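You operate a simulated robot arm through the tools that you are given. There is no shell and no other tool. Be economical: measure what you need, move in short steps, check, and stop when the job is done.

You are at the controls of a simulated two-armed robot. One attempt, no reset.

JOB
Put the padded block on the steel ledge under the taps away on the top of the lasting bench. Open the green door, fetch the steel pin from the lower shelf of the green wall box and stand it on the top of the warming cabinet and shut the door again. Shut the left bench drawer. Stack the jar that says "brown" from the top of the sample table on top of the jar that says "RED". Stack the tin labelled "WAX 1" from the top of the sample table on top of the tin that says "WAX 2". Take the size plate on the top of the lasting bench and put it away on the right forty-two cell. Take the shim on the bed of the strap tensioner and put it away on the top of the blue trolley. Close the sliding bin lid. Open the cabinet door, take the funnel from the upper cabinet shelf and put it on the job card, then shut the door. Put the plastic cup that says "6" from the far side of the sorting table on the bed of the size gauge and the plastic cup marked "1" on the plate of the hardness gauge. Any order will do. Set down upright: padded block, steel pin, plastic cup.

Only the result counts: the job must be done as asked and must still hold three seconds after the hand-in. Knocking over, shifting, dropping, spilling or breaking anything else fails it. A push-on lid holds only when it is set on centred and level and pressed home; a screw cap is set on level and turned clockwise until tight.

ROBOT AND FRAMES
Two 6-joint arms with two-finger parallel grippers on one trunk, on a base that drives. Base frame: it is fixed to the floor where the robot stands at the start and does not move with it; the origin is under the middle of the robot, x ahead of it, y to its left, z up; the surface under the hand at the start is at about z = 0.76. Lengths are in m, angles in degrees, forces in N, time in s.
The left shoulder is at the start at [0.05, 0.17, 1.282], the right one opposite. Each reaches about 1.092 m from its shoulder. Places, roughly: bed of the size gauge (15x33 cm) [-2.22, -2.4, 0.88]; big paint jar, small paint jar [-6.25, 0.25, 0.75]; cabinet door [0, 2.7, 0.5]; funnel (12x12x13 cm) [0.1, 2.8, 0.5]; green door [0.2, -2.8, 1.3]; job card [0, 2.75, 1]; left bench drawer [-2.2, -2.1, 0.8]; padded block (5x4x5 cm) [0.6, 0.2, 0.8]; plastic cup [-2.5, -0.25, 0.75]; plate of the hardness gauge (15x32 cm) [-3.2, -2.36, 0.88]; right forty-two cell (17x34 cm) [-9.88, -1.86, 0.42]; shim [-7, -2.25, 0.75]; size plate [-9.5, -0.75, 0.75]; sliding bin lid [-7.1, -2.3, 0.5]; steel pin (2x2x6 cm) [0.2, -2.9, 1.2]; tin [-6, 0.5, 0.75]; top of the blue trolley [-9.7, -2.6, 0.7]; top of the lasting bench [-9.7, -0.8, 0.8]; top of the warming cabinet [0.7, -2.6, 1]. Payload 1.57 kg a hand.
The TCP of each hand is the grasp point between the finger pads, 0.03 m short of the fingertips. In the tool frame z runs along the fingers and y along their closing line. Largest opening 0.08 m; finger width 0.017, thickness 0.012; the body of the gripper, 0.04 by 0.082 m, starts 0.08 m behind the TCP.
Orientation is that of the tool frame in the base frame, as a unit quaternion [x, y, z, w]. With the fingers straight down and closing along the base's y, the tool's x points along the base's -x, its y along +y and its z along -z.

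CONTROLS
- The arms move only by the tool apply_moves. It takes "left_plan", "right_plan" or both (then of equal length, played together; a hand with none holds still); each is a list that holds one entry, the list of rows, each a list of 7 numbers: the shift along the base's x, y, z in units of 40 mm (1.0 is 40 mm), then the turn, a rotation vector about the base's x, y, z in units of 4 degrees (1.0 is 4 degrees), then the finger opening in m, from 0 to 0.08. In form: [[[tx, ty, tz, ax, ay, az, gripper], ...]]. A call has 1 to 20 rows; each row shifts and turns the commanded pose from where the row before left it. A call with a number of a shift or a turn outside -1 to 1 is refused whole. Each row takes 0.2 s and may step no farther than 0.05 m and 8.6 degrees from the row before; otherwise, or with a gripper value out of range, the whole call is refused. A pose out of reach is approached as far as the arm can. The call stops where the force on the tool passes 40 N (or 10 N more than at its start, if that is more) or the arm is blocked; 0.2 s more then pass. The fingers move at their own pace (about 0.072 m/s each) and stop on an object; they squeeze with about 43 N. The grip force told is the motor's: it shows also when the fingers shut on nothing. Time passes only in rows, and 0.2 s behind the last, so rows that do not move let the fingers close. It gives the time, the measured TCP pose, the force on the tool (base axes), the opening and the grip force at its end, in the units of the frame above (readings bear some noise), with the torque about the TCP (base axes, N m) and any sound that the robot's microphone picked up.
- Cameras (640 x 400 px; columns grow to the right, rows downward): "scene" is now at [0.0283, 0.0085, 1.8378]; the picture's right is [0.15, -0.99, 0.00], its down [-0.84, -0.13, -0.53] and it looks along [0.52, 0.08, -0.85] (base axes); focal length 264 px, centre (320, 200). "left" rides on the left gripper at [0.072, 0.007, -0.122] in its tool frame; the picture's right is [-0.09, 1.00, 0.00], its down [-0.84, -0.08, -0.54] and it looks along [-0.54, -0.05, 0.84] (tool axes); focal length 238 px, centre (320, 200). "right" rides on the right gripper at [0.072, -0.007, -0.122] in its tool frame; the picture's right is [0.09, 1.00, 0.00], its down [-0.84, 0.08, -0.54] and it looks along [-0.54, 0.05, 0.84] (tool axes); focal length 238 px, centre (320, 200).
- camera(camera): a new picture of that camera. It takes no simulated time.
- slide_trunk(by): slides the trunk up (or, below 0, down) by that many m; the arms and the scene camera ride with it, the base frame stays. It gives what a move gives, with no picture.
- roll_base(legs): drives the robot by 1 to 6 legs, each [ahead, left, turn to the left] in m, m and degrees, along the robot's own axes; the way and the turn of a leg run together, so that a leg with both is an arc; at most 1.5 m and 180 degrees a leg. The arms and the cameras ride along, it lands a little off, and it stops where it bumps. It gives what a move gives.
- head_to(pan, tilt): turns the head with the scene camera to pan (to the left, within 86 degrees either way) and tilt (down, from -29 to 69), counted from straight ahead of the robot. It gives what a move gives.
- pixel_to_xyz(camera, pixels): for up to 12 pixels [column, row] of the newest picture of that camera ("zoom" is the newest enlarged one), the place [x, y, z] in the base frame of the surface seen there, good to about 0.003 m. It takes no simulated time.
- zoom(camera, box): a new picture of the part [left, top, right, bottom] of that camera's present view, enlarged. It takes no simulated time.
- sign_off(): hands the job in; it is judged then, once.

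Work in short steps. Measure before you move; look again where a grasp or a placing could have gone wrong, and mend it. You have 378 turns and 340 pictures in all, those below and enlarged ones among them. Open the grippers and draw the arms clear of the work before you hand the job in, unless the task says otherwise; then end with one line.

The tools are called after "Request:" as name(argument=value, ...) on one line, values as JSON. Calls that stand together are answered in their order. apply_moves: Moves the arms, as the interface text tells. Its arguments: {"type":"object","properties":{"left_plan":{"type":"array"},"right_plan":{"type":"array"}},"required":[]} The other tools are called the same way: slide_trunk (by) slides the trunk up or down; roll_base (legs) drives the base; head_to (pan, tilt) turns the head that bears the scene camera; camera (camera) takes a picture; pixel_to_xyz (camera, pixels) gives the place of the surface under pixels of a picture; zoom (camera, box) takes an enlarged picture of a part of a camera's view; sign_off () hands the job in.

At the start:

```text
clock: 0.0
left_tcp_pos: [0.4993, 0.3974, 1.1708]
left_ee_rot: [-0.001, 1.0, 0.002, 0.0]
left_contact_force: [-0.5, 0.6, 0.0]
left_moment: [0.01, -0.01, 0.0]
left_grip_width: 0.0799
left_finger_force: 0.1
right_tcp_pos: [0.5676, -0.0015, 1.1707]
right_ee_rot: [-0.001, 1.0, 0.001, 0.0]
right_contact_force: [0.3, 0.0, -0.1]
right_moment: [0.01, 0.01, 0.04]
right_grip_width: 0.0803
right_finger_force: 0.0
trunk travel left (down, up): [-0.897, 0.073]
robot x, y, heading: [-0.0032, -0.0036, -0.2]
head pan, tilt: [8.8, 58.2]
```

scene: 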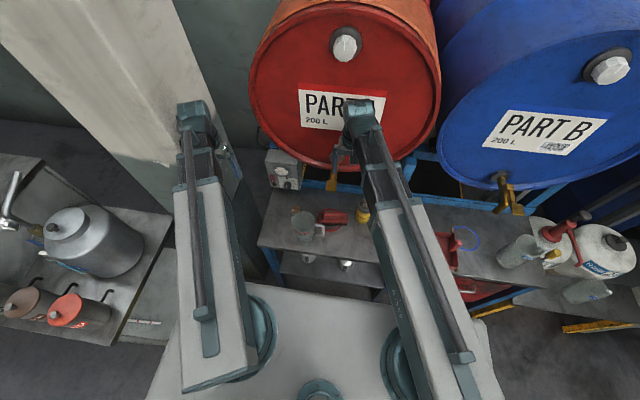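
right: 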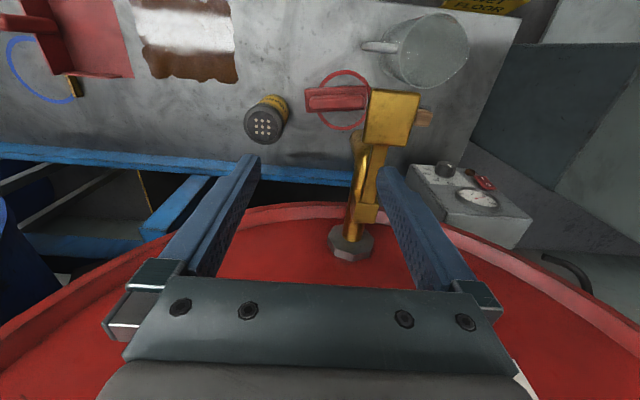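
left: 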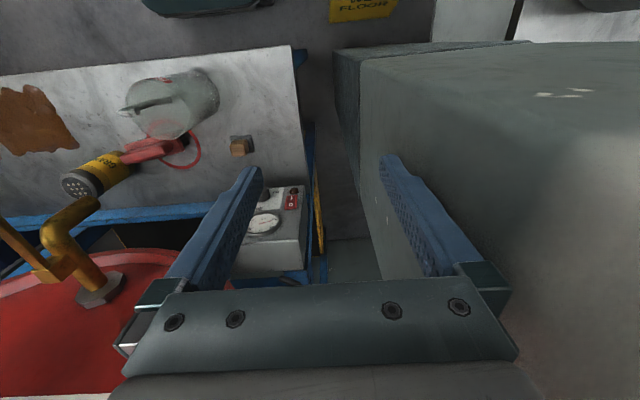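

The ledge shows a mug, red items and a small brown block near (240,146) in the left picture. I zoom in there and in the scene view.

Request:
zoom(camera="left", box=[50, 50, 370, 250])

Request:
zoom(camera="scene", box=[240, 140, 480, 290])

Request:
pixel_to_xyz(camera="left", pixels=[[240, 146], [234, 140], [248, 140], [280, 100], [180, 110], [190, 145], [100, 175], [360, 100], [265, 222]])

```text
2.00 times, centred on (210, 150) of left
```

zoom: 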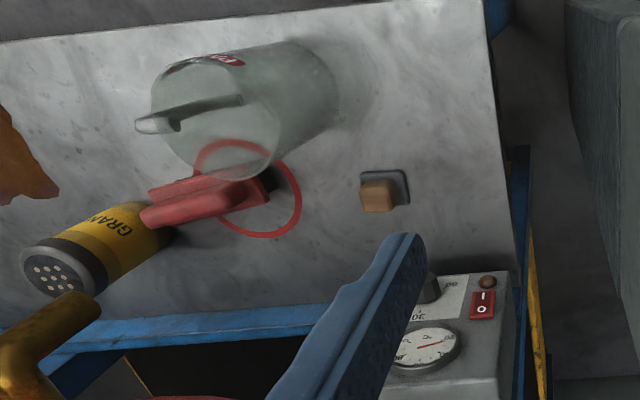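

```text
2.67 times, centred on (360, 215) of scene
```

zoom: 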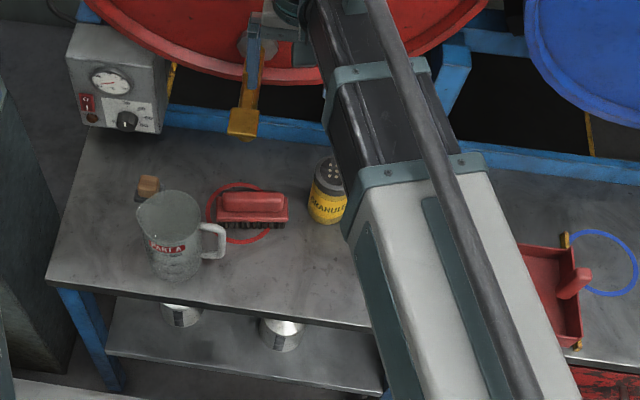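

```text
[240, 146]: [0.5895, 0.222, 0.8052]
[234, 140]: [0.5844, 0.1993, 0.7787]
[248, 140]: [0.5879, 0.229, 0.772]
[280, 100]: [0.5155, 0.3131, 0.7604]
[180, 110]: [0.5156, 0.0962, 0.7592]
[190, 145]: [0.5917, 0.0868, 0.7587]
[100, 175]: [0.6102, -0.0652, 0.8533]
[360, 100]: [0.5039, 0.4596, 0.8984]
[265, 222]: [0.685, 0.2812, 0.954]
```

The block is a wooden cap on a grey pad near (0.59, 0.21). I measure its edges, the drum rim and the tap before going in.

Request:
zoom(camera="left", box=[200, 120, 280, 170])

Request:
pixel_to_xyz(camera="right", pixels=[[350, 205], [390, 120], [365, 145], [350, 240], [300, 206], [500, 200], [430, 175]])

```text
8.00 times, centred on (240, 145) of left
```

zoom: 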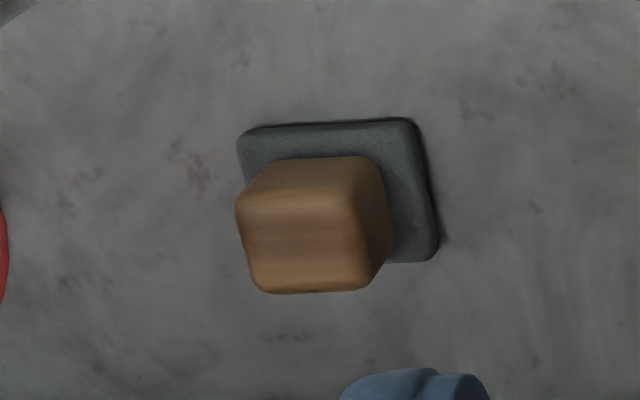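

```text
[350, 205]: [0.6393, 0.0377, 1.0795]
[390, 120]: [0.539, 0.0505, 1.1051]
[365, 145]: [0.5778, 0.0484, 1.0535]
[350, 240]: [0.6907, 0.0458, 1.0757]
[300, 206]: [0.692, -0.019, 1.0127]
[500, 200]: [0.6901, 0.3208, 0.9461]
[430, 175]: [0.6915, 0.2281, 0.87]
```

Measure the block's own points in the enlarged view.

Request:
pixel_to_xyz(camera="zoom", pixels=[[300, 180], [370, 160], [255, 205], [350, 205], [265, 280], [355, 280], [245, 135], [405, 130], [425, 250], [305, 240], [380, 210]])

```text
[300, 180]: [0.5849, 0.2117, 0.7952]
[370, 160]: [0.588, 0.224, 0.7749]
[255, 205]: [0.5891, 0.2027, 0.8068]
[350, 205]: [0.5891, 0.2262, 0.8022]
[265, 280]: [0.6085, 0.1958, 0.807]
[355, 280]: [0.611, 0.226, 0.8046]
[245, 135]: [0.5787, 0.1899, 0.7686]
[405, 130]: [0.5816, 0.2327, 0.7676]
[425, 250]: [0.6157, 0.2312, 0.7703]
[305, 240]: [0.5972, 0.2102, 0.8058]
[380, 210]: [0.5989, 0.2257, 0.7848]
```

Block centre is about (0.598, 0.212), wood top at 0.807, pad top at 0.769. I move the left hand above it.

Request:
apply_moves(left_plan=[[[0.31, -0.58, -0.69, 0, 0, 0, 0.06], [0.31, -0.58, -0.69, 0, 0, 0, 0.06], [0.31, -0.58, -0.69, 0, 0, 0, 0.06], [0.31, -0.58, -0.69, 0, 0, 0, 0.06], [0.31, -0.58, -0.69, 0, 0, 0, 0.06], [0.31, -0.58, -0.69, 0, 0, 0, 0.06], [0.31, -0.58, -0.69, 0, 0, 0, 0.06], [0.31, -0.58, -0.69, 0, 0, 0, 0.06], [0, 0, 0, 0, 0, 0, 0.06]]])

Request:
camera(camera="left")

```text
clock: 2.0
left_tcp_pos: [0.5982, 0.2132, 1.1715]
left_ee_rot: [0.0, 1.0, 0.001, 0.001]
left_contact_force: [-0.4, -0.3, -0.1]
left_moment: [0.02, -0.02, -0.01]
left_grip_width: 0.0599
left_finger_force: 0.0
left hand out of reach, approached as far as the arm can: row 1, 2, 3, 4, 5, 6, 7, 8
right_tcp_pos: [0.5677, -0.0014, 1.1717]
right_ee_rot: [0.0, 1.0, 0.0, 0.001]
right_contact_force: [-0.2, -0.7, -0.2]
right_moment: [-0.02, 0.0, 0.0]
right_grip_width: 0.0797
right_finger_force: 0.0
trunk travel left (down, up): [-0.897, 0.073]
robot x, y, heading: [0.0014, 0.0042, -0.1]
head pan, tilt: [8.8, 58.2]
```

```text
333 pictures are left
```

left: 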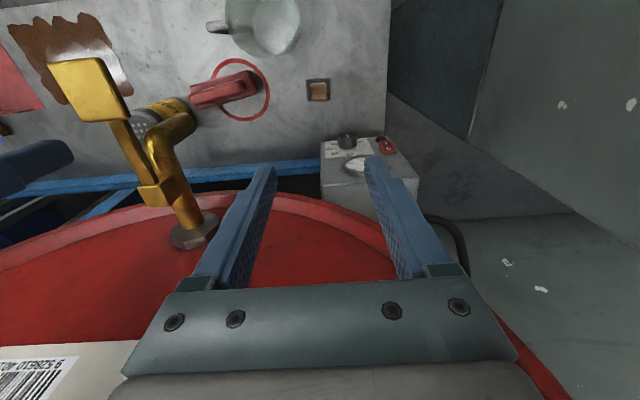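

The left arm cannot go lower from this trunk height; x and y are right. I draw the right hand back from the tap, then lower the trunk.

Request:
apply_moves(right_plan=[[[-1, -0.3, 0, 0, 0, 0, 0.08], [-1, -0.3, 0, 0, 0, 0, 0.08], [-1, -0.3, 0, 0, 0, 0, 0.08], [-1, -0.3, 0, 0, 0, 0, 0.08], [-1, -0.3, 0, 0, 0, 0, 0.08], [0, 0, 0, 0, 0, 0, 0.08]]])

```text
clock: 3.4
left_tcp_pos: [0.5979, 0.2134, 1.1716]
left_ee_rot: [0.0, 1.0, 0.001, 0.0]
left_contact_force: [0.4, 0.6, 0.3]
left_moment: [0.01, 0.03, -0.01]
left_grip_width: 0.06
left_finger_force: 0.1
right_tcp_pos: [0.4376, -0.0389, 1.1715]
right_ee_rot: [0.0, 1.0, 0.0, 0.0]
right_contact_force: [-1.0, -0.4, -0.2]
right_moment: [-0.01, 0.02, -0.02]
right_grip_width: 0.0802
right_finger_force: 0.0
right hand out of reach, approached as far as the arm can: row 4, 5
trunk travel left (down, up): [-0.897, 0.073]
robot x, y, heading: [-0.0027, -0.0013, -0.2]
head pan, tilt: [8.8, 58.2]
```

The right hand is limited at x 0.44. I test raising it so the trunk can drop without it coming near the ledge.

Request:
apply_moves(right_plan=[[[0, 0, 1, 0, 0, 0, 0.08], [0, 0, 1, 0, 0, 0, 0.08], [0, 0, 1, 0, 0, 0, 0.08], [0, 0, 1, 0, 0, 0, 0.08], [0, 0, 1, 0, 0, 0, 0.08], [0, 0, 1, 0, 0, 0, 0.08]]])

Request:
camera(camera="scene")

```text
clock: 4.8
left_tcp_pos: [0.5969, 0.2128, 1.1721]
left_ee_rot: [0.0, 1.0, 0.002, 0.002]
left_contact_force: [-0.2, 0.3, 0.2]
left_moment: [0.01, -0.01, 0.01]
left_grip_width: 0.06
left_finger_force: 0.0
right_tcp_pos: [0.4368, -0.0394, 1.1719]
right_ee_rot: [0.0, 1.0, 0.0, 0.0]
right_contact_force: [0.4, 0.0, 0.2]
right_moment: [0.01, 0.0, -0.01]
right_grip_width: 0.0797
right_finger_force: 0.1
right hand out of reach, approached as far as the arm can: row 1, 2, 3, 4, 5, 6
trunk travel left (down, up): [-0.897, 0.073]
robot x, y, heading: [-0.0008, -0.002, 0.0]
head pan, tilt: [8.8, 58.2]
```

```text
332 pictures are left
```

scene: 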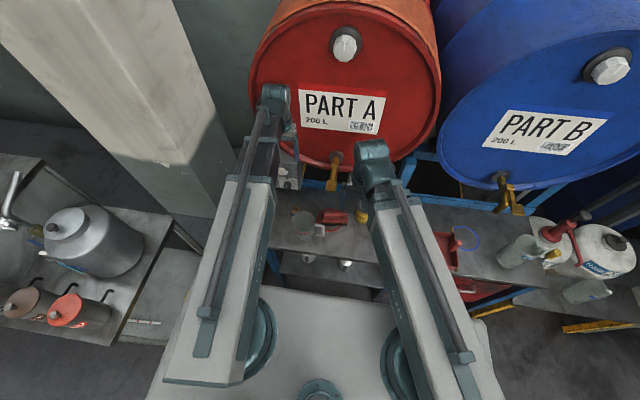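

The arms look like horizontal telescopes whose height comes from the trunk. I test a small z step and a tilt of the right hand to learn what it can do.

Request:
apply_moves(right_plan=[[[0, 0, -0.5, 0, 0, 0, 0.08], [0, 0, 0, 0, -1, 0, 0.08], [0, 0, 0, 0, -1, 0, 0.08], [0, 0, 0, 0, -1, 0, 0.08], [0, 0, 0, 0, -1, 0, 0.08], [0, 0, 0, 0, -1, 0, 0.08], [0, 0, 0, 0, -1, 0, 0.08], [0, 0, 0, 0, -1, 0, 0.08], [0, 0, 0, 0, -1, 0, 0.08], [0, 0, 0, 0, -1, 0, 0.08], [0, 0, 0, 0, -1, 0, 0.08]]])

Request:
camera(camera="scene")

```text
clock: 7.2
left_tcp_pos: [0.5981, 0.2138, 1.1726]
left_ee_rot: [0.0, 1.0, 0.0, 0.001]
left_contact_force: [-0.2, -0.2, -0.9]
left_moment: [-0.01, -0.01, -0.01]
left_grip_width: 0.0601
left_finger_force: 0.1
right_tcp_pos: [0.5552, 0.0122, 1.2226]
right_ee_rot: [0.0, 0.94, 0.0, 0.341]
right_contact_force: [0.3, 1.2, 0.4]
right_moment: [-0.01, -0.02, -0.01]
right_grip_width: 0.08
right_finger_force: 0.1
right hand out of reach, approached as far as the arm can: row 1, 2, 3, 4, 5, 6, 7, 8, 9, 10, 11
trunk travel left (down, up): [-0.897, 0.073]
robot x, y, heading: [0.0012, 0.0016, 0.1]
head pan, tilt: [8.8, 58.2]
```

```text
331 pictures are left
```

scene: 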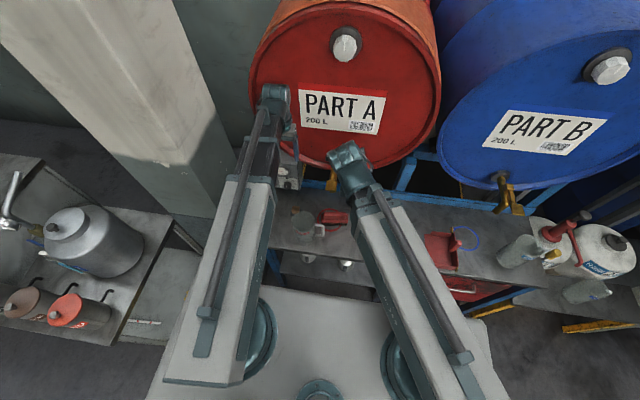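

The wrist keeps a fixed height (about 0.214 m above the TCP when pointing down); height comes from the trunk. I measure the right-hand surroundings to park the right hand safely.

Request:
pixel_to_xyz(camera="scene", pixels=[[445, 250], [465, 240], [515, 210], [520, 250], [570, 240], [610, 250], [585, 290], [480, 300], [540, 340], [300, 255], [330, 170], [315, 215]])

```text
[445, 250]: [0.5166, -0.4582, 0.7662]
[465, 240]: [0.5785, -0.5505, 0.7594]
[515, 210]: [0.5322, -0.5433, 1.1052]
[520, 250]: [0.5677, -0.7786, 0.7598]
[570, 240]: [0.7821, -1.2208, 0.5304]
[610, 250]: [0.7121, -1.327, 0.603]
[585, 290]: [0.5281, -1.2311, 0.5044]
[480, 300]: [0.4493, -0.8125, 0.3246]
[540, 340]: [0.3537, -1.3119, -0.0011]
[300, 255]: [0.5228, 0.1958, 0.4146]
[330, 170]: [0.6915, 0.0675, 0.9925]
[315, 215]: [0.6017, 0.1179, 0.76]
```

I straighten the right hand and swing it to about (0.30, -0.50), in front of the ledge edge.

Request:
apply_moves(right_plan=[[[-0.8, 0, 0, 0, 1, 0, 0.08], [-0.8, 0, 0, 0, 1, 0, 0.08], [-0.8, 0, 0, 0, 1, 0, 0.08], [0, -0.3, 0, 0, 1, 0, 0.08], [0, -0.8, 0, 0, 1, 0, 0.08], [0, -0.8, 0, 0, 1, 0, 0.08], [0, -0.8, 0, 0, 1, 0, 0.08], [-0.2, -0.9, 0, 0, 1, 0, 0.08], [-0.2, -0.9, 0, 0, 1, 0, 0.08], [-0.2, -0.9, 0, 0, 1, 0, 0.08], [-0.2, -0.9, 0, 0, 0, 0, 0.08], [-0.4, -0.9, 0, 0, 0, 0, 0.08], [-0.4, -0.9, 0, 0, 0, 0, 0.08], [-0.4, -0.9, 0, 0, 0, 0, 0.08], [-0.4, -0.9, 0, 0, 0, 0, 0.08], [-0.6, -0.7, 0, 0, 0, 0, 0.08], [-0.6, -0.7, 0, 0, 0, 0, 0.08], [0, 0, 0, 0, 0, 0, 0.08]]])

```text
clock: 11.0
left_tcp_pos: [0.5987, 0.214, 1.1716]
left_ee_rot: [0.0, 1.0, 0.001, 0.0]
left_contact_force: [-0.2, -0.2, 0.1]
left_moment: [0.02, -0.03, 0.0]
left_grip_width: 0.06
left_finger_force: 0.0
right_tcp_pos: [0.3692, -0.4225, 1.1713]
right_ee_rot: [0.0, 1.0, -0.001, -0.001]
right_contact_force: [0.4, -0.4, -0.2]
right_moment: [-0.01, 0.03, -0.01]
right_grip_width: 0.08
right_finger_force: 0.1
right hand out of reach, approached as far as the arm can: row 1, 2, 3, 4, 5, 6, 7, 8, 10, 15, 16
trunk travel left (down, up): [-0.897, 0.073]
robot x, y, heading: [-0.0001, -0.0012, -0.1]
head pan, tilt: [8.8, 58.2]
```

The right hand is clear of the ledge. I lower the trunk by 0.25 and look with the left camera.

Request:
slide_trunk(by=-0.25)

Request:
camera(camera="left")

```text
clock: 13.6
left_tcp_pos: [0.5977, 0.2138, 0.9207]
left_ee_rot: [0.0, 1.0, 0.001, 0.001]
left_contact_force: [-0.9, 0.1, 0.8]
left_moment: [-0.01, 0.01, -0.01]
left_grip_width: 0.0599
left_finger_force: 0.2
right_tcp_pos: [0.371, -0.4226, 0.9223]
right_ee_rot: [0.0, 1.0, 0.001, 0.0]
right_contact_force: [0.1, 0.7, -0.4]
right_moment: [-0.01, 0.02, 0.0]
right_grip_width: 0.0802
right_finger_force: 0.1
trunk travel left (down, up): [-0.647, 0.323]
robot x, y, heading: [-0.0011, 0.0002, 0.1]
head pan, tilt: [8.8, 58.2]
```

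```text
330 pictures are left
```

left: 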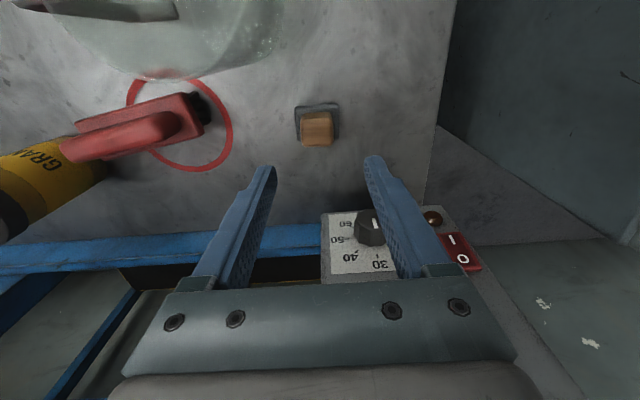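

Aligned over the block. I lower the remaining 0.117 and close on the wood.

Request:
slide_trunk(by=-0.117)

Request:
camera(camera="left")

```text
clock: 15.1
left_tcp_pos: [0.5973, 0.214, 0.8049]
left_ee_rot: [0.0, 1.0, 0.001, 0.0]
left_contact_force: [0.1, 0.3, 0.2]
left_moment: [-0.02, 0.0, 0.02]
left_grip_width: 0.06
left_finger_force: 0.0
right_tcp_pos: [0.3692, -0.422, 0.8048]
right_ee_rot: [0.0, 1.0, 0.001, 0.0]
right_contact_force: [-0.2, -0.1, -0.1]
right_moment: [0.01, 0.01, 0.02]
right_grip_width: 0.0799
right_finger_force: 0.1
trunk travel left (down, up): [-0.53, 0.44]
robot x, y, heading: [-0.0009, -0.0017, 0.1]
head pan, tilt: [8.8, 58.2]
```

```text
329 pictures are left
```

left: 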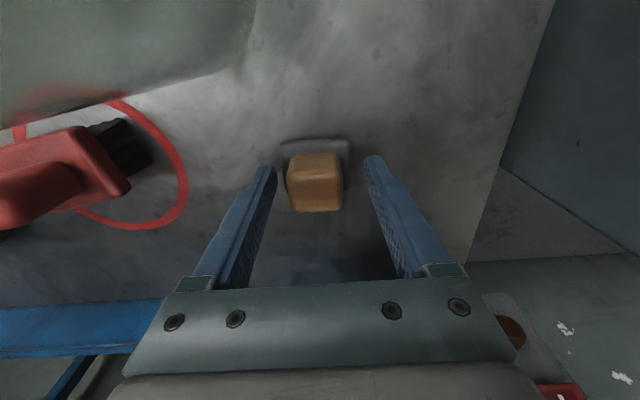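

The block sits between the pads. I close the left fingers.

Request:
apply_moves(left_plan=[[[0, 0, 0, 0, 0, 0, 0.02], [0, 0, 0, 0, 0, 0, 0.01], [0, 0, 0, 0, 0, 0, 0.01], [0, 0, 0, 0, 0, 0, 0.01]]])

Request:
slide_trunk(by=0.25)

Request:
camera(camera="left")

```text
clock: 16.1
left_tcp_pos: [0.5972, 0.2133, 0.8045]
left_ee_rot: [0.0, 1.0, 0.0, 0.001]
left_contact_force: [0.5, -0.2, 0.6]
left_moment: [-0.08, 0.0, 0.02]
left_grip_width: 0.0328
left_finger_force: 40.8
right_tcp_pos: [0.3707, -0.422, 0.8056]
right_ee_rot: [0.001, 1.0, 0.001, -0.001]
right_contact_force: [0.3, 0.0, 0.1]
right_moment: [-0.01, 0.0, -0.01]
right_grip_width: 0.0799
right_finger_force: 0.1
trunk travel left (down, up): [-0.53, 0.44]
robot x, y, heading: [-0.0013, -0.0021, -0.0]
head pan, tilt: [8.8, 58.2]
```

```text
clock: 18.6
left_tcp_pos: [0.597, 0.2138, 1.054]
left_ee_rot: [0.0, 1.0, 0.001, 0.001]
left_contact_force: [-0.3, 0.3, 0.5]
left_moment: [0.02, 0.0, 0.04]
left_grip_width: 0.0329
left_finger_force: 40.9
right_tcp_pos: [0.3709, -0.4209, 1.0538]
right_ee_rot: [0.001, 1.0, 0.0, -0.001]
right_contact_force: [0.0, 0.7, 0.9]
right_moment: [0.0, -0.03, -0.02]
right_grip_width: 0.0799
right_finger_force: 0.1
trunk travel left (down, up): [-0.78, 0.19]
robot x, y, heading: [-0.0013, -0.0032, -0.1]
head pan, tilt: [8.8, 58.2]
```

```text
328 pictures are left
```

left: 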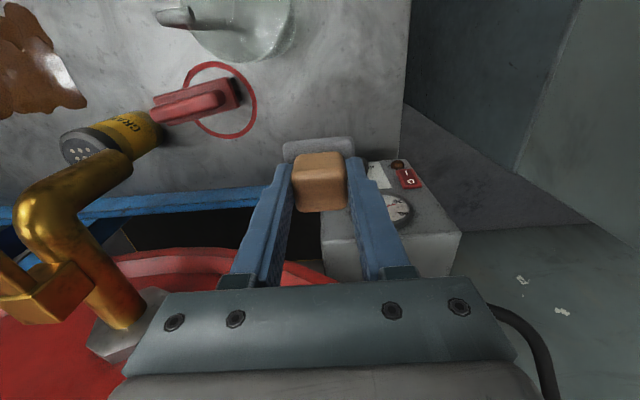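

Block held (0.033 wide). I back off, tilt the head up to see the route, and turn round.

Request:
roll_base(legs=[[-0.7, 0, 0], [0, 0, 180]])

Request:
head_to(pan=0, tilt=20)

Request:
camera(camera="scene")

```text
clock: 29.7
left_tcp_pos: [-1.3003, -0.1863, 1.0555]
left_ee_rot: [1.0, -0.022, -0.001, 0.001]
left_contact_force: [-0.3, -0.8, -1.1]
left_moment: [0.01, -0.01, -0.02]
left_grip_width: 0.0327
left_finger_force: 41.0
right_tcp_pos: [-1.0442, 0.4373, 1.0547]
right_ee_rot: [1.0, -0.024, 0.002, 0.001]
right_contact_force: [0.0, -0.3, -0.4]
right_moment: [0.02, 0.02, -0.01]
right_grip_width: 0.0799
right_finger_force: 0.0
trunk travel left (down, up): [-0.78, 0.19]
robot x, y, heading: [-0.6947, -0.0003, 177.5]
head pan, tilt: [8.8, 58.2]
```

```text
clock: 30.7
left_tcp_pos: [-1.3007, -0.1882, 1.0543]
left_ee_rot: [1.0, -0.023, -0.001, 0.001]
left_contact_force: [-1.0, 0.4, -1.8]
left_moment: [0.0, 0.03, -0.01]
left_grip_width: 0.0327
left_finger_force: 41.2
right_tcp_pos: [-1.0449, 0.4369, 1.0552]
right_ee_rot: [1.0, -0.024, 0.001, 0.0]
right_contact_force: [0.0, -0.2, -0.3]
right_moment: [0.01, 0.0, 0.02]
right_grip_width: 0.0798
right_finger_force: 0.1
trunk travel left (down, up): [-0.78, 0.19]
robot x, y, heading: [-0.6926, -0.0007, 177.3]
head pan, tilt: [0.0, 20.0]
```

```text
327 pictures are left
```

scene: 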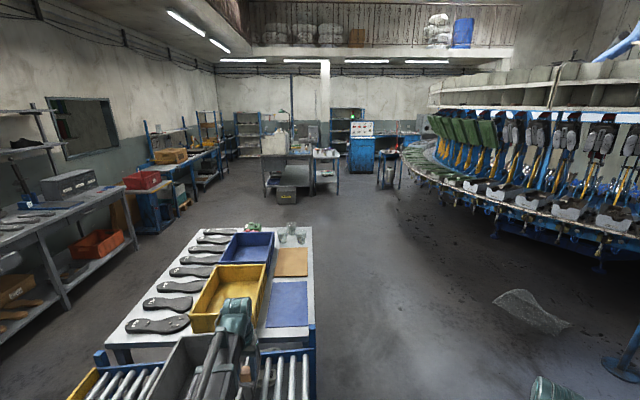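

A sorting table stands ahead; an aisle runs right of it. I measure key points for the route.

Request:
pixel_to_xyz(camera="scene", pixels=[[315, 340], [305, 235], [420, 350], [510, 310], [560, 330], [430, 230], [330, 195], [285, 195], [400, 185], [340, 160], [610, 240], [245, 195]])

Request:
zoom(camera="scene", box=[120, 80, 440, 280])

```text
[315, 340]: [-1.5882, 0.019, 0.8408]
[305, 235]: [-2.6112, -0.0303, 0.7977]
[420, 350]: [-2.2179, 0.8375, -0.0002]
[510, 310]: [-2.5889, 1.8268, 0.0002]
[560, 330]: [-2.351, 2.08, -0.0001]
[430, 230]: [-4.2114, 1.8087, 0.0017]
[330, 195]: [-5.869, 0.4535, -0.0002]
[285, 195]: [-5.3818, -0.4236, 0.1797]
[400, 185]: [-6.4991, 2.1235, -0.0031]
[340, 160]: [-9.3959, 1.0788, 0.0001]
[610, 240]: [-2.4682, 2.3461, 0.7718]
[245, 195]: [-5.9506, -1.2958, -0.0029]
```

```text
2.00 times, centred on (280, 180) of scene
```

zoom: 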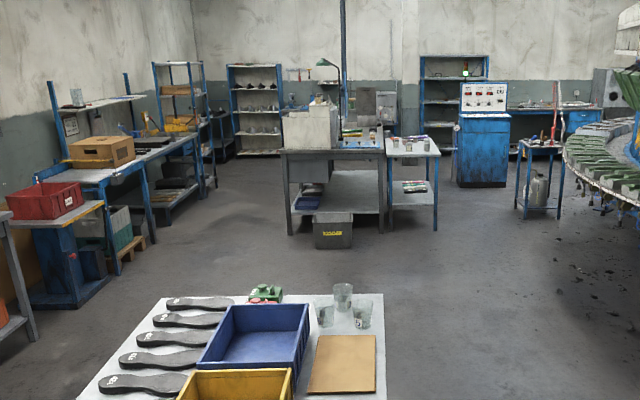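

The route: straighten, strafe right to y≈0.85, go ahead to x≈-4 past the sorting table, then look.

Request:
roll_base(legs=[[0, -0.85, 2.7], [1.5, 0, 0], [1.5, 0, 0], [0.3, 0, 0], [0, 0, 60]])

Request:
camera(camera="scene")

```text
clock: 53.6
left_tcp_pos: [-4.0945, 0.212, 1.055]
left_ee_rot: [0.867, 0.498, -0.001, 0.001]
left_contact_force: [0.9, 0.3, 0.5]
left_moment: [-0.01, -0.01, 0.01]
left_grip_width: 0.033
left_finger_force: 41.0
right_tcp_pos: [-4.5296, 0.7271, 1.0553]
right_ee_rot: [0.867, 0.498, 0.0, 0.0]
right_contact_force: [0.0, 0.0, -0.3]
right_moment: [0.04, 0.02, 0.02]
right_grip_width: 0.0802
right_finger_force: 0.1
trunk travel left (down, up): [-0.78, 0.19]
robot x, y, heading: [-3.9777, 0.8337, -120.5]
head pan, tilt: [0.0, 20.0]
```

```text
325 pictures are left
```

scene: 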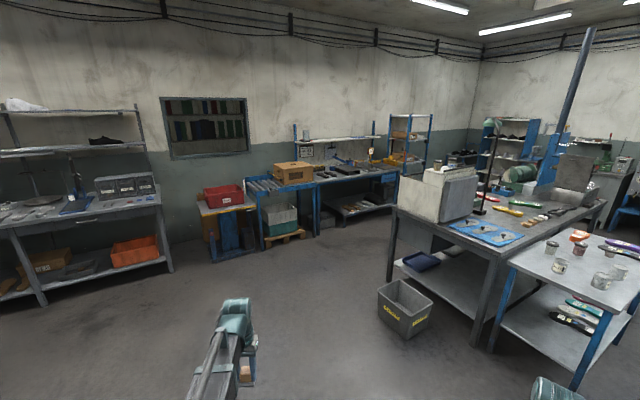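

Now at (-3.98, 0.83). I measure the bench front line and the passage beyond the box on the floor.

Request:
pixel_to_xyz(camera="scene", pixels=[[400, 285], [395, 240], [340, 240], [170, 265], [215, 255], [230, 200], [285, 240], [345, 175], [375, 170], [440, 160], [410, 215], [470, 195]])

Request:
zoom(camera="scene", box=[240, 100, 440, 225])

```text
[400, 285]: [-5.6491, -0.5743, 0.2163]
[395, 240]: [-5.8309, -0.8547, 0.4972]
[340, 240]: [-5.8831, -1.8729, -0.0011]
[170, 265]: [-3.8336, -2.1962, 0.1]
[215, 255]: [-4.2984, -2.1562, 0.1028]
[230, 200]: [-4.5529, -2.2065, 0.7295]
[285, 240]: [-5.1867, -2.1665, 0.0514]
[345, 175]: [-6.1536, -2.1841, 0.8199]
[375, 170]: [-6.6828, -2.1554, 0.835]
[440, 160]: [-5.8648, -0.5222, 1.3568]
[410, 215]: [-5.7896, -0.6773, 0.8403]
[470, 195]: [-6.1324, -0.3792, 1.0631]
```

```text
3.20 times, centred on (340, 162) of scene
```

zoom: 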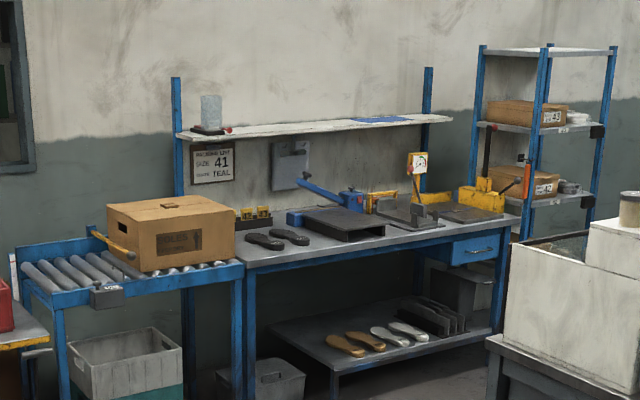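

The passage between tables and bench is about 1 m, so I look down at my own base to know its size.

Request:
head_to(pan=0, tilt=69)

Request:
camera(camera="scene")

Request:
pixel_to_xyz(camera="scene", pixels=[[320, 300], [320, 290], [200, 330], [440, 330], [320, 250], [220, 350], [420, 350]])

```text
clock: 54.8
left_tcp_pos: [-4.0955, 0.211, 1.0555]
left_ee_rot: [0.867, 0.498, 0.0, 0.001]
left_contact_force: [-0.1, -0.4, 0.0]
left_moment: [-0.02, -0.01, 0.0]
left_grip_width: 0.0329
left_finger_force: 41.4
right_tcp_pos: [-4.5296, 0.7274, 1.0539]
right_ee_rot: [0.867, 0.499, 0.001, 0.001]
right_contact_force: [0.3, 0.1, 0.1]
right_moment: [0.0, -0.01, 0.0]
right_grip_width: 0.0801
right_finger_force: 0.2
trunk travel left (down, up): [-0.78, 0.19]
robot x, y, heading: [-3.9789, 0.8364, -120.2]
head pan, tilt: [0.0, 68.8]
```

```text
323 pictures are left
```

scene: 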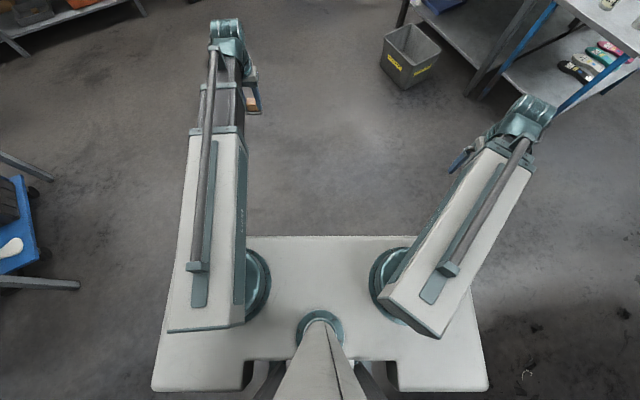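

```text
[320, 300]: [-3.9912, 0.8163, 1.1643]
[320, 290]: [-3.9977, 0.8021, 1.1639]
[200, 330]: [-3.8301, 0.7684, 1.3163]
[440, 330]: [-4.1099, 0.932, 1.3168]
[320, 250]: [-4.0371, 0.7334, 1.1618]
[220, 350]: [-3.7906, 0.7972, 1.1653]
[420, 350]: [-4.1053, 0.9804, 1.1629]
```

That is only the shoulder yoke. I retract the left arm, lift the trunk, then drive to (-7, -1.35) through the passage.

Request:
apply_moves(left_plan=[[[0.41, 0.7, 0, 0, 0, 0, 0.01], [0.41, 0.7, 0, 0, 0, 0, 0.01], [0.41, 0.7, 0, 0, 0, 0, 0.01], [0.41, 0.7, 0, 0, 0, 0, 0.01]]])

Request:
slide_trunk(by=0.15)

Request:
head_to(pan=0, tilt=35)

Request:
roll_base(legs=[[0, 0, -59.8], [0, 1.2, 0], [0, 0.98, 0], [1.2, 0, 0]])

Request:
camera(camera="scene")

```text
clock: 55.8
left_tcp_pos: [-4.0301, 0.324, 1.0547]
left_ee_rot: [0.867, 0.498, -0.001, 0.001]
left_contact_force: [-0.4, -0.9, 0.2]
left_moment: [0.0, -0.01, 0.02]
left_grip_width: 0.0328
left_finger_force: 40.8
right_tcp_pos: [-4.5303, 0.7273, 1.0536]
right_ee_rot: [0.867, 0.499, 0.001, 0.0]
right_contact_force: [-0.2, 0.2, -0.2]
right_moment: [0.0, 0.01, 0.02]
right_grip_width: 0.0798
right_finger_force: 0.1
trunk travel left (down, up): [-0.78, 0.19]
robot x, y, heading: [-3.9794, 0.8363, -120.2]
head pan, tilt: [0.0, 68.8]
```

```text
clock: 57.5
left_tcp_pos: [-4.0306, 0.323, 1.2056]
left_ee_rot: [0.867, 0.498, 0.0, 0.001]
left_contact_force: [-0.3, 0.9, 0.3]
left_moment: [0.0, 0.0, 0.01]
left_grip_width: 0.0329
left_finger_force: 40.4
right_tcp_pos: [-4.53, 0.7282, 1.206]
right_ee_rot: [0.866, 0.499, 0.002, 0.0]
right_contact_force: [0.2, 1.0, 0.3]
right_moment: [-0.01, 0.01, 0.03]
right_grip_width: 0.0802
right_finger_force: 0.0
trunk travel left (down, up): [-0.93, 0.04]
robot x, y, heading: [-3.9778, 0.8377, -120.3]
head pan, tilt: [0.0, 68.8]
```

```text
clock: 58.5
left_tcp_pos: [-4.0296, 0.324, 1.2045]
left_ee_rot: [0.867, 0.499, 0.0, 0.001]
left_contact_force: [0.7, 0.5, 0.0]
left_moment: [0.0, -0.04, 0.0]
left_grip_width: 0.0328
left_finger_force: 40.9
right_tcp_pos: [-4.5302, 0.7268, 1.2046]
right_ee_rot: [0.867, 0.499, 0.001, 0.001]
right_contact_force: [-0.2, -0.1, 0.0]
right_moment: [0.01, -0.02, 0.02]
right_grip_width: 0.0799
right_finger_force: 0.0
trunk travel left (down, up): [-0.93, 0.04]
robot x, y, heading: [-3.9811, 0.8364, -120.1]
head pan, tilt: [0.0, 35.0]
```

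```text
clock: 77.7
left_tcp_pos: [-5.6116, -1.6309, 1.2044]
left_ee_rot: [1.0, 0.019, 0.0, 0.001]
left_contact_force: [-0.2, -0.2, -1.1]
left_moment: [0.01, -0.01, 0.01]
left_grip_width: 0.0328
left_finger_force: 41.1
right_tcp_pos: [-5.5379, -0.9936, 1.205]
right_ee_rot: [1.0, 0.019, 0.0, 0.001]
right_contact_force: [0.0, -0.5, 0.2]
right_moment: [0.0, -0.02, -0.05]
right_grip_width: 0.08
right_finger_force: 0.1
trunk travel left (down, up): [-0.93, 0.04]
robot x, y, heading: [-5.1511, -1.4012, -178.0]
head pan, tilt: [0.0, 35.0]
```

```text
322 pictures are left
```

scene: 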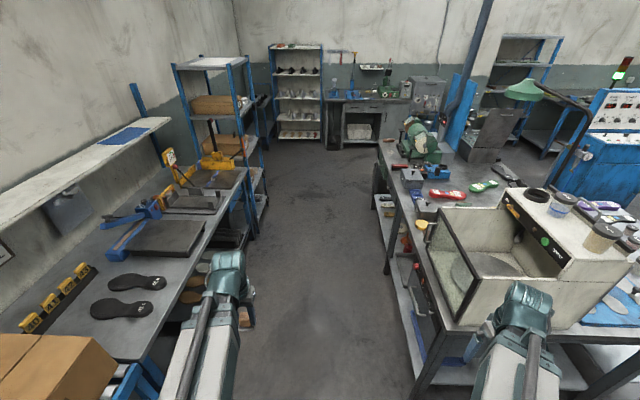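

The right hand is near the machine on the big table. I tuck it inward, then check the passage measurements.

Request:
apply_moves(right_plan=[[[-0.6, -0.7, 0, 0, 0, 0, 0.08], [-0.6, -0.9, 0, 0, 0, 0, 0.08], [-0.3, -1, 0, 0, 0, 0, 0.08], [-0.3, -1, 0, 0, 0, 0, 0.08], [-0.2, -1, 0, 0, 0, 0, 0.08], [0, -1, 0, 0, 0, 0, 0.08], [0, -0.6, 0, 0, 0, 0, 0.08]]])

Request:
pixel_to_xyz(camera="scene", pixels=[[225, 180], [200, 245], [385, 260], [430, 300], [415, 370], [250, 200], [270, 135], [375, 150], [190, 200], [205, 190], [225, 320], [210, 155]])

Request:
zoom(camera="scene", box=[80, 120, 280, 245])

```text
clock: 79.3
left_tcp_pos: [-5.6102, -1.6317, 1.2052]
left_ee_rot: [1.0, 0.019, 0.0, 0.0]
left_contact_force: [-0.9, 0.7, -0.7]
left_moment: [-0.03, 0.0, 0.0]
left_grip_width: 0.0328
left_finger_force: 41.1
right_tcp_pos: [-5.6192, -1.2413, 1.2038]
right_ee_rot: [1.0, 0.02, 0.001, 0.0]
right_contact_force: [-0.6, -0.1, -0.1]
right_moment: [-0.02, 0.0, 0.0]
right_grip_width: 0.0802
right_finger_force: 0.0
trunk travel left (down, up): [-0.93, 0.04]
robot x, y, heading: [-5.1532, -1.4048, -177.9]
head pan, tilt: [0.0, 35.0]
```

```text
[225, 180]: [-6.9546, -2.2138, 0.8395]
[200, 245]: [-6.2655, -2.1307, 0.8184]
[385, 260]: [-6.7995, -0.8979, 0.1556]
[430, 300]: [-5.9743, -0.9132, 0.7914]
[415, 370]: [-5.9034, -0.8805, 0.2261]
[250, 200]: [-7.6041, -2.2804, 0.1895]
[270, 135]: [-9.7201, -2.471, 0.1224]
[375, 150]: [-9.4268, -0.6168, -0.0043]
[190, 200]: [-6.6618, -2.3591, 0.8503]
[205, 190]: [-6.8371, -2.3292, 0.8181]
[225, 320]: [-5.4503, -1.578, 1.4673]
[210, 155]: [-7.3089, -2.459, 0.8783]
```

```text
3.20 times, centred on (180, 182) of scene
```

zoom: 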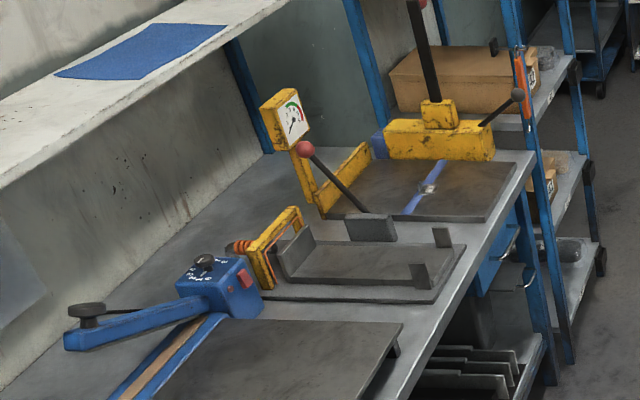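

Bench front is at y≈-2.15, table at -0.9. I drive to x≈-6.9 and turn to face the bench.

Request:
roll_base(legs=[[1.5, 0, -2], [0.25, 0, 0], [0, 0, 90]])

Request:
head_to(pan=0, tilt=50)

Request:
camera(camera="scene")

```text
clock: 92.1
left_tcp_pos: [-6.7005, -1.9076, 1.2041]
left_ee_rot: [0.703, 0.711, 0.001, 0.001]
left_contact_force: [-0.1, 0.0, -0.6]
left_moment: [-0.01, 0.0, 0.02]
left_grip_width: 0.0328
left_finger_force: 41.0
right_tcp_pos: [-7.0913, -1.9035, 1.2042]
right_ee_rot: [0.703, 0.711, 0.001, 0.0]
right_contact_force: [0.9, -0.8, 0.3]
right_moment: [-0.02, 0.03, -0.03]
right_grip_width: 0.0799
right_finger_force: 0.1
trunk travel left (down, up): [-0.93, 0.04]
robot x, y, heading: [-6.9189, -1.4445, -89.3]
head pan, tilt: [0.0, 35.0]
```

```text
clock: 92.8
left_tcp_pos: [-6.7013, -1.9084, 1.2046]
left_ee_rot: [0.703, 0.711, 0.0, 0.0]
left_contact_force: [-0.1, -0.5, -1.0]
left_moment: [0.02, -0.05, 0.02]
left_grip_width: 0.0327
left_finger_force: 41.0
right_tcp_pos: [-7.0914, -1.9029, 1.2057]
right_ee_rot: [0.704, 0.71, 0.001, 0.001]
right_contact_force: [-0.2, -1.4, 0.7]
right_moment: [0.03, 0.01, -0.02]
right_grip_width: 0.0801
right_finger_force: 0.1
trunk travel left (down, up): [-0.93, 0.04]
robot x, y, heading: [-6.9182, -1.4435, -89.3]
head pan, tilt: [0.0, 50.0]
```

```text
320 pictures are left
```

scene: 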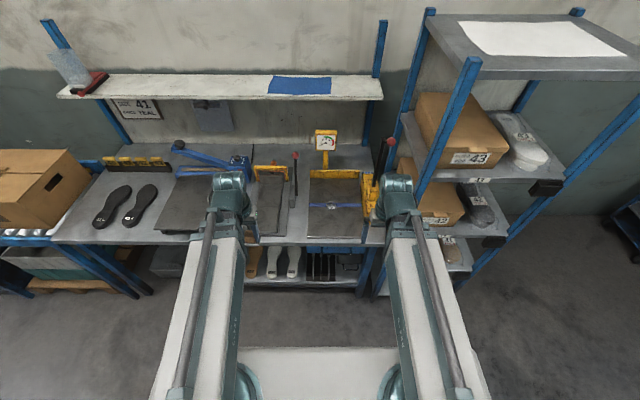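

The tensioner bed is at about (335,200). I zoom there and look through the right camera.

Request:
zoom(camera="scene", box=[230, 120, 410, 300])

Request:
camera(camera="right")

```text
2.22 times, centred on (320, 210) of scene
```

zoom: 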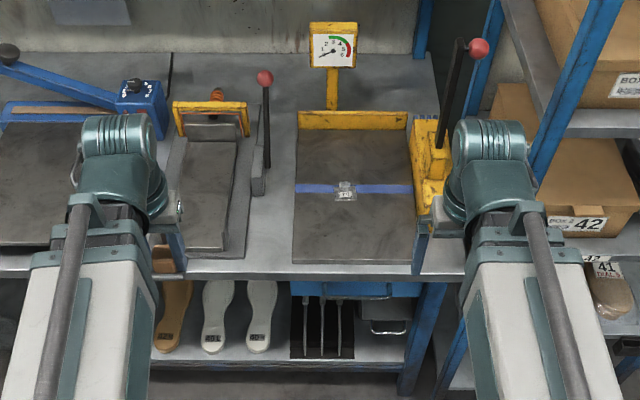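

```text
318 pictures are left
```

right: 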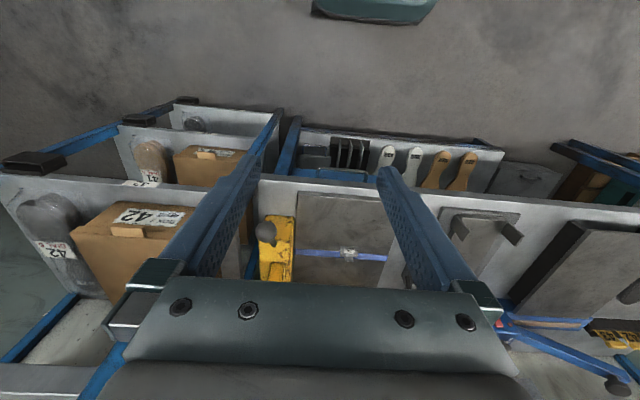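

A small shiny thing lies on the strap at (347,253) in the right view. I zoom closely.

Request:
zoom(camera="right", box=[305, 225, 385, 275])

Request:
pixel_to_xyz(camera="zoom", pixels=[[320, 200], [340, 230], [300, 205], [390, 210], [290, 250], [400, 180], [200, 100], [320, 120], [330, 190]])

Request:
zoom(camera="scene", box=[305, 180, 369, 220])

```text
8.00 times, centred on (345, 250) of right
```

zoom: 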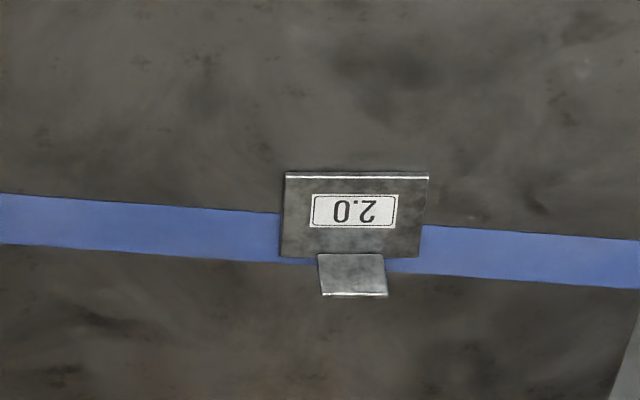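

```text
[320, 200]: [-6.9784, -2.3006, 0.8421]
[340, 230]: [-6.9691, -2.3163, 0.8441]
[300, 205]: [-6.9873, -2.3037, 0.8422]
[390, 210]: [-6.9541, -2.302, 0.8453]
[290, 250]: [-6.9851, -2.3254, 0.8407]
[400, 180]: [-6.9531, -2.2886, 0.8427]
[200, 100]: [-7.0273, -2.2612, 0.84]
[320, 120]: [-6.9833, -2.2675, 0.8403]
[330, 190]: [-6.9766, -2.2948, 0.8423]
```

```text
10.00 times, centred on (337, 200) of scene
```

zoom: 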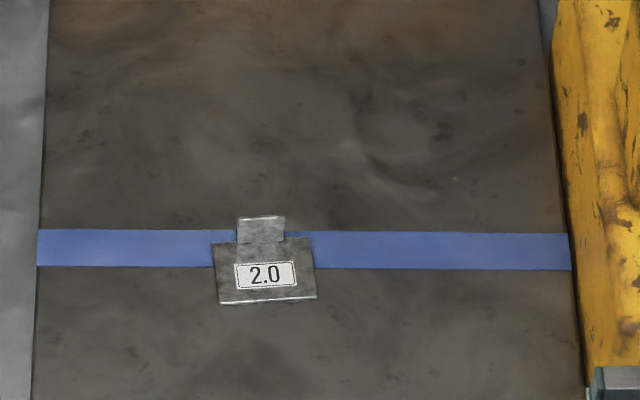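

I measure the tab at the shim's back edge: is it upright?

Request:
pixel_to_xyz(camera="zoom", pixels=[[242, 220], [280, 220], [260, 230], [260, 240], [225, 250], [310, 245], [222, 298], [312, 296], [265, 275], [560, 100], [595, 200]])

Request:
pixel_to_xyz(camera="right", pixels=[[349, 260], [346, 258], [352, 261], [349, 256.5]])

```text
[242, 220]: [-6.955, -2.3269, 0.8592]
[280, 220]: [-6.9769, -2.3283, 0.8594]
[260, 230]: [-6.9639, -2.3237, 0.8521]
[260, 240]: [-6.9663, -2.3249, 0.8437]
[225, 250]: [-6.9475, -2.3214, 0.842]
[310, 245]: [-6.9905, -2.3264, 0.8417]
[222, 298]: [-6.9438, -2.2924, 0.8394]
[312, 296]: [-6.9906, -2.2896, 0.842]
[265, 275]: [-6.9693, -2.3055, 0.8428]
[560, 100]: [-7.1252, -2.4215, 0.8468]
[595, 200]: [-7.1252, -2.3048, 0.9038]
```

```text
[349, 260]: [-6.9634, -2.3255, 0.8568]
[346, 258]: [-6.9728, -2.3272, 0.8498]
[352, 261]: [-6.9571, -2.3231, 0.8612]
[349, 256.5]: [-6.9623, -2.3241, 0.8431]
```

The tab stands upright at (-6.966, -2.326), z 0.84–0.86. I measure the levers and gauge nearby before bringing the right hand in.

Request:
pixel_to_xyz(camera="scene", pixels=[[390, 141], [294, 154], [327, 142], [325, 160], [325, 174], [385, 160], [370, 190], [340, 84], [250, 160], [293, 170]])

```text
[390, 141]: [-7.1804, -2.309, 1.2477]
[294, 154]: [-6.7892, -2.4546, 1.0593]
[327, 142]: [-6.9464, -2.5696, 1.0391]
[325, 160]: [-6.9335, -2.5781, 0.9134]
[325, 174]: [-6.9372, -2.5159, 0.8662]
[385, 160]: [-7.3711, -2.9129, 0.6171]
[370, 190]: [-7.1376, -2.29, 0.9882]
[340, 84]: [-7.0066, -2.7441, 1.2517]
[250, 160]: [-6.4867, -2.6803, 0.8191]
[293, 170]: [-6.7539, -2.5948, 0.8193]
```

Clearances are fine. I swing the right hand over the shim while turning it a quarter turn clockwise so the fingers close along y.

Request:
apply_moves(right_plan=[[[0.3, -0.3, 0, 0, 0, -1, 0.05], [0.3, -0.3, 0, 0, 0, -1, 0.05], [0.3, -0.3, 0, 0, 0, -1, 0.05], [0.3, -0.3, 0, 0, 0, -1, 0.05], [0.3, -0.3, 0, 0, 0, -1, 0.05], [0.3, -0.3, 0, 0, 0, -1, 0.05], [0.3, -0.3, 0, 0, 0, -1, 0.05], [0.3, -0.3, 0, 0, 0, -1, 0.05], [0.3, -0.3, 0, 0, 0, -1, 0.05], [0.3, -0.3, 0, 0, 0, -1, 0.05], [0.13, -0.5, 0, 0, 0, -1, 0.05], [0, -0.7, 0, 0, 0, -1, 0.05], [0, -0.7, 0, 0, 0, -1, 0.05], [0, -0.7, 0, 0, 0, -1, 0.05], [0, -0.7, 0, 0, 0, -1, 0.05], [0, -0.7, 0, 0, 0, -1, 0.05], [0, -0.7, 0, 0, 0, -1, 0.05], [0, -0.7, 0, 0, 0, -1, 0.05], [0, -0.7, 0, 0, 0, -1, 0.05], [0, -0.7, 0, 0, 0, -1, 0.05]]])

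Request:
apply_moves(right_plan=[[[0, -0.4, 0, 0, 0, -1, 0.05], [0, -0.3, 0, 0, 0, -1, 0.05], [0, 0, 0, 0, 0, -0.6, 0.05], [0, 0, 0, 0, 0, 0, 0.05]]])

Request:
camera(camera="right")

```text
clock: 97.0
left_tcp_pos: [-6.7003, -1.9092, 1.2037]
left_ee_rot: [0.703, 0.711, 0.001, 0.001]
left_contact_force: [-0.5, -0.5, -0.5]
left_moment: [0.03, -0.01, 0.0]
left_grip_width: 0.0325
left_finger_force: 40.9
right_tcp_pos: [-6.9657, -2.2983, 1.2039]
right_ee_rot: [0.996, 0.091, 0.001, 0.0]
right_contact_force: [0.4, -0.3, -0.8]
right_moment: [0.01, 0.0, 0.0]
right_grip_width: 0.0499
right_finger_force: 0.0
trunk travel left (down, up): [-0.93, 0.04]
robot x, y, heading: [-6.9206, -1.4449, -89.2]
head pan, tilt: [0.0, 50.0]
```

```text
clock: 98.0
left_tcp_pos: [-6.7011, -1.9079, 1.2045]
left_ee_rot: [0.703, 0.711, 0.001, 0.0]
left_contact_force: [0.0, 0.4, 0.0]
left_moment: [-0.04, 0.01, 0.0]
left_grip_width: 0.0327
left_finger_force: 41.3
right_tcp_pos: [-6.9663, -2.3253, 1.2041]
right_ee_rot: [1.0, 0.001, 0.0, 0.0]
right_contact_force: [0.3, -0.7, -0.6]
right_moment: [0.01, 0.02, -0.05]
right_grip_width: 0.0503
right_finger_force: 0.1
trunk travel left (down, up): [-0.93, 0.04]
robot x, y, heading: [-6.9183, -1.4395, -89.3]
head pan, tilt: [0.0, 50.0]
```

```text
315 pictures are left
```

right: 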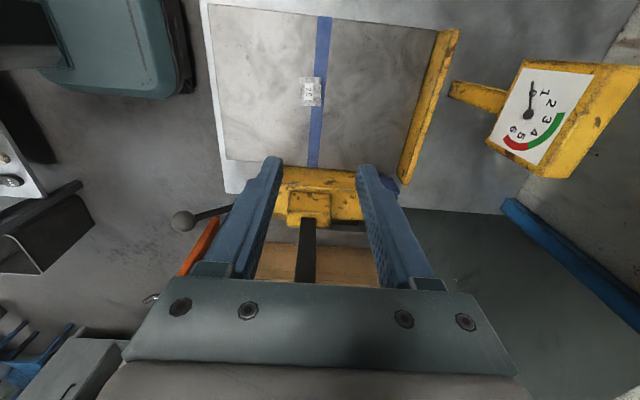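

Well placed. I lower by 0.25 and recheck.

Request:
slide_trunk(by=-0.25)

Request:
camera(camera="right")

Request:
zoom(camera="right", box=[270, 80, 370, 180])

```text
clock: 100.6
left_tcp_pos: [-6.7012, -1.9089, 0.955]
left_ee_rot: [0.704, 0.71, 0.0, 0.001]
left_contact_force: [0.5, -0.1, 0.3]
left_moment: [0.02, 0.0, 0.03]
left_grip_width: 0.0326
left_finger_force: 41.0
right_tcp_pos: [-6.9664, -2.324, 0.9546]
right_ee_rot: [1.0, 0.001, 0.002, 0.001]
right_contact_force: [-0.3, 0.0, -0.5]
right_moment: [-0.01, 0.0, 0.02]
right_grip_width: 0.0498
right_finger_force: 0.0
trunk travel left (down, up): [-0.68, 0.29]
robot x, y, heading: [-6.9179, -1.4423, -89.3]
head pan, tilt: [0.0, 50.0]
```

```text
314 pictures are left
```

right: 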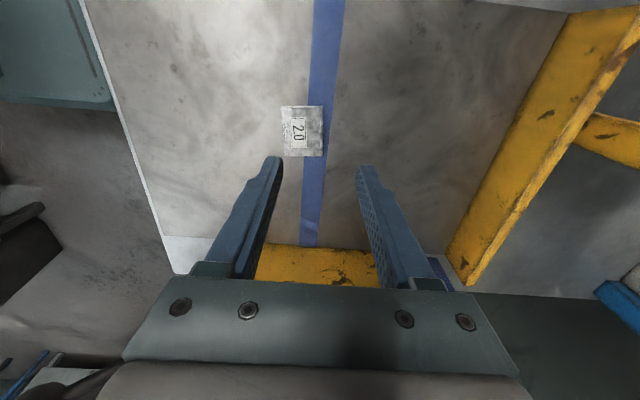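

```text
4.00 times, centred on (320, 130) of right
```

zoom: 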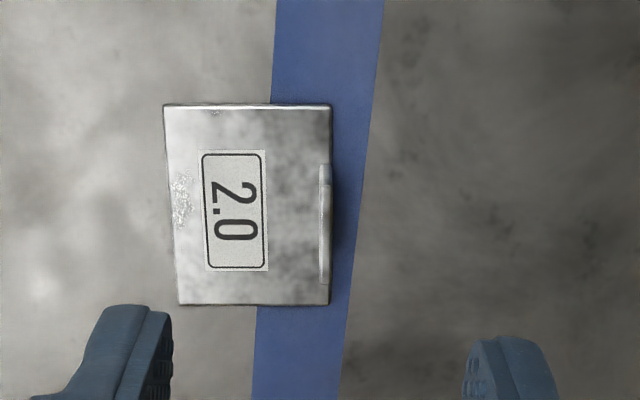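

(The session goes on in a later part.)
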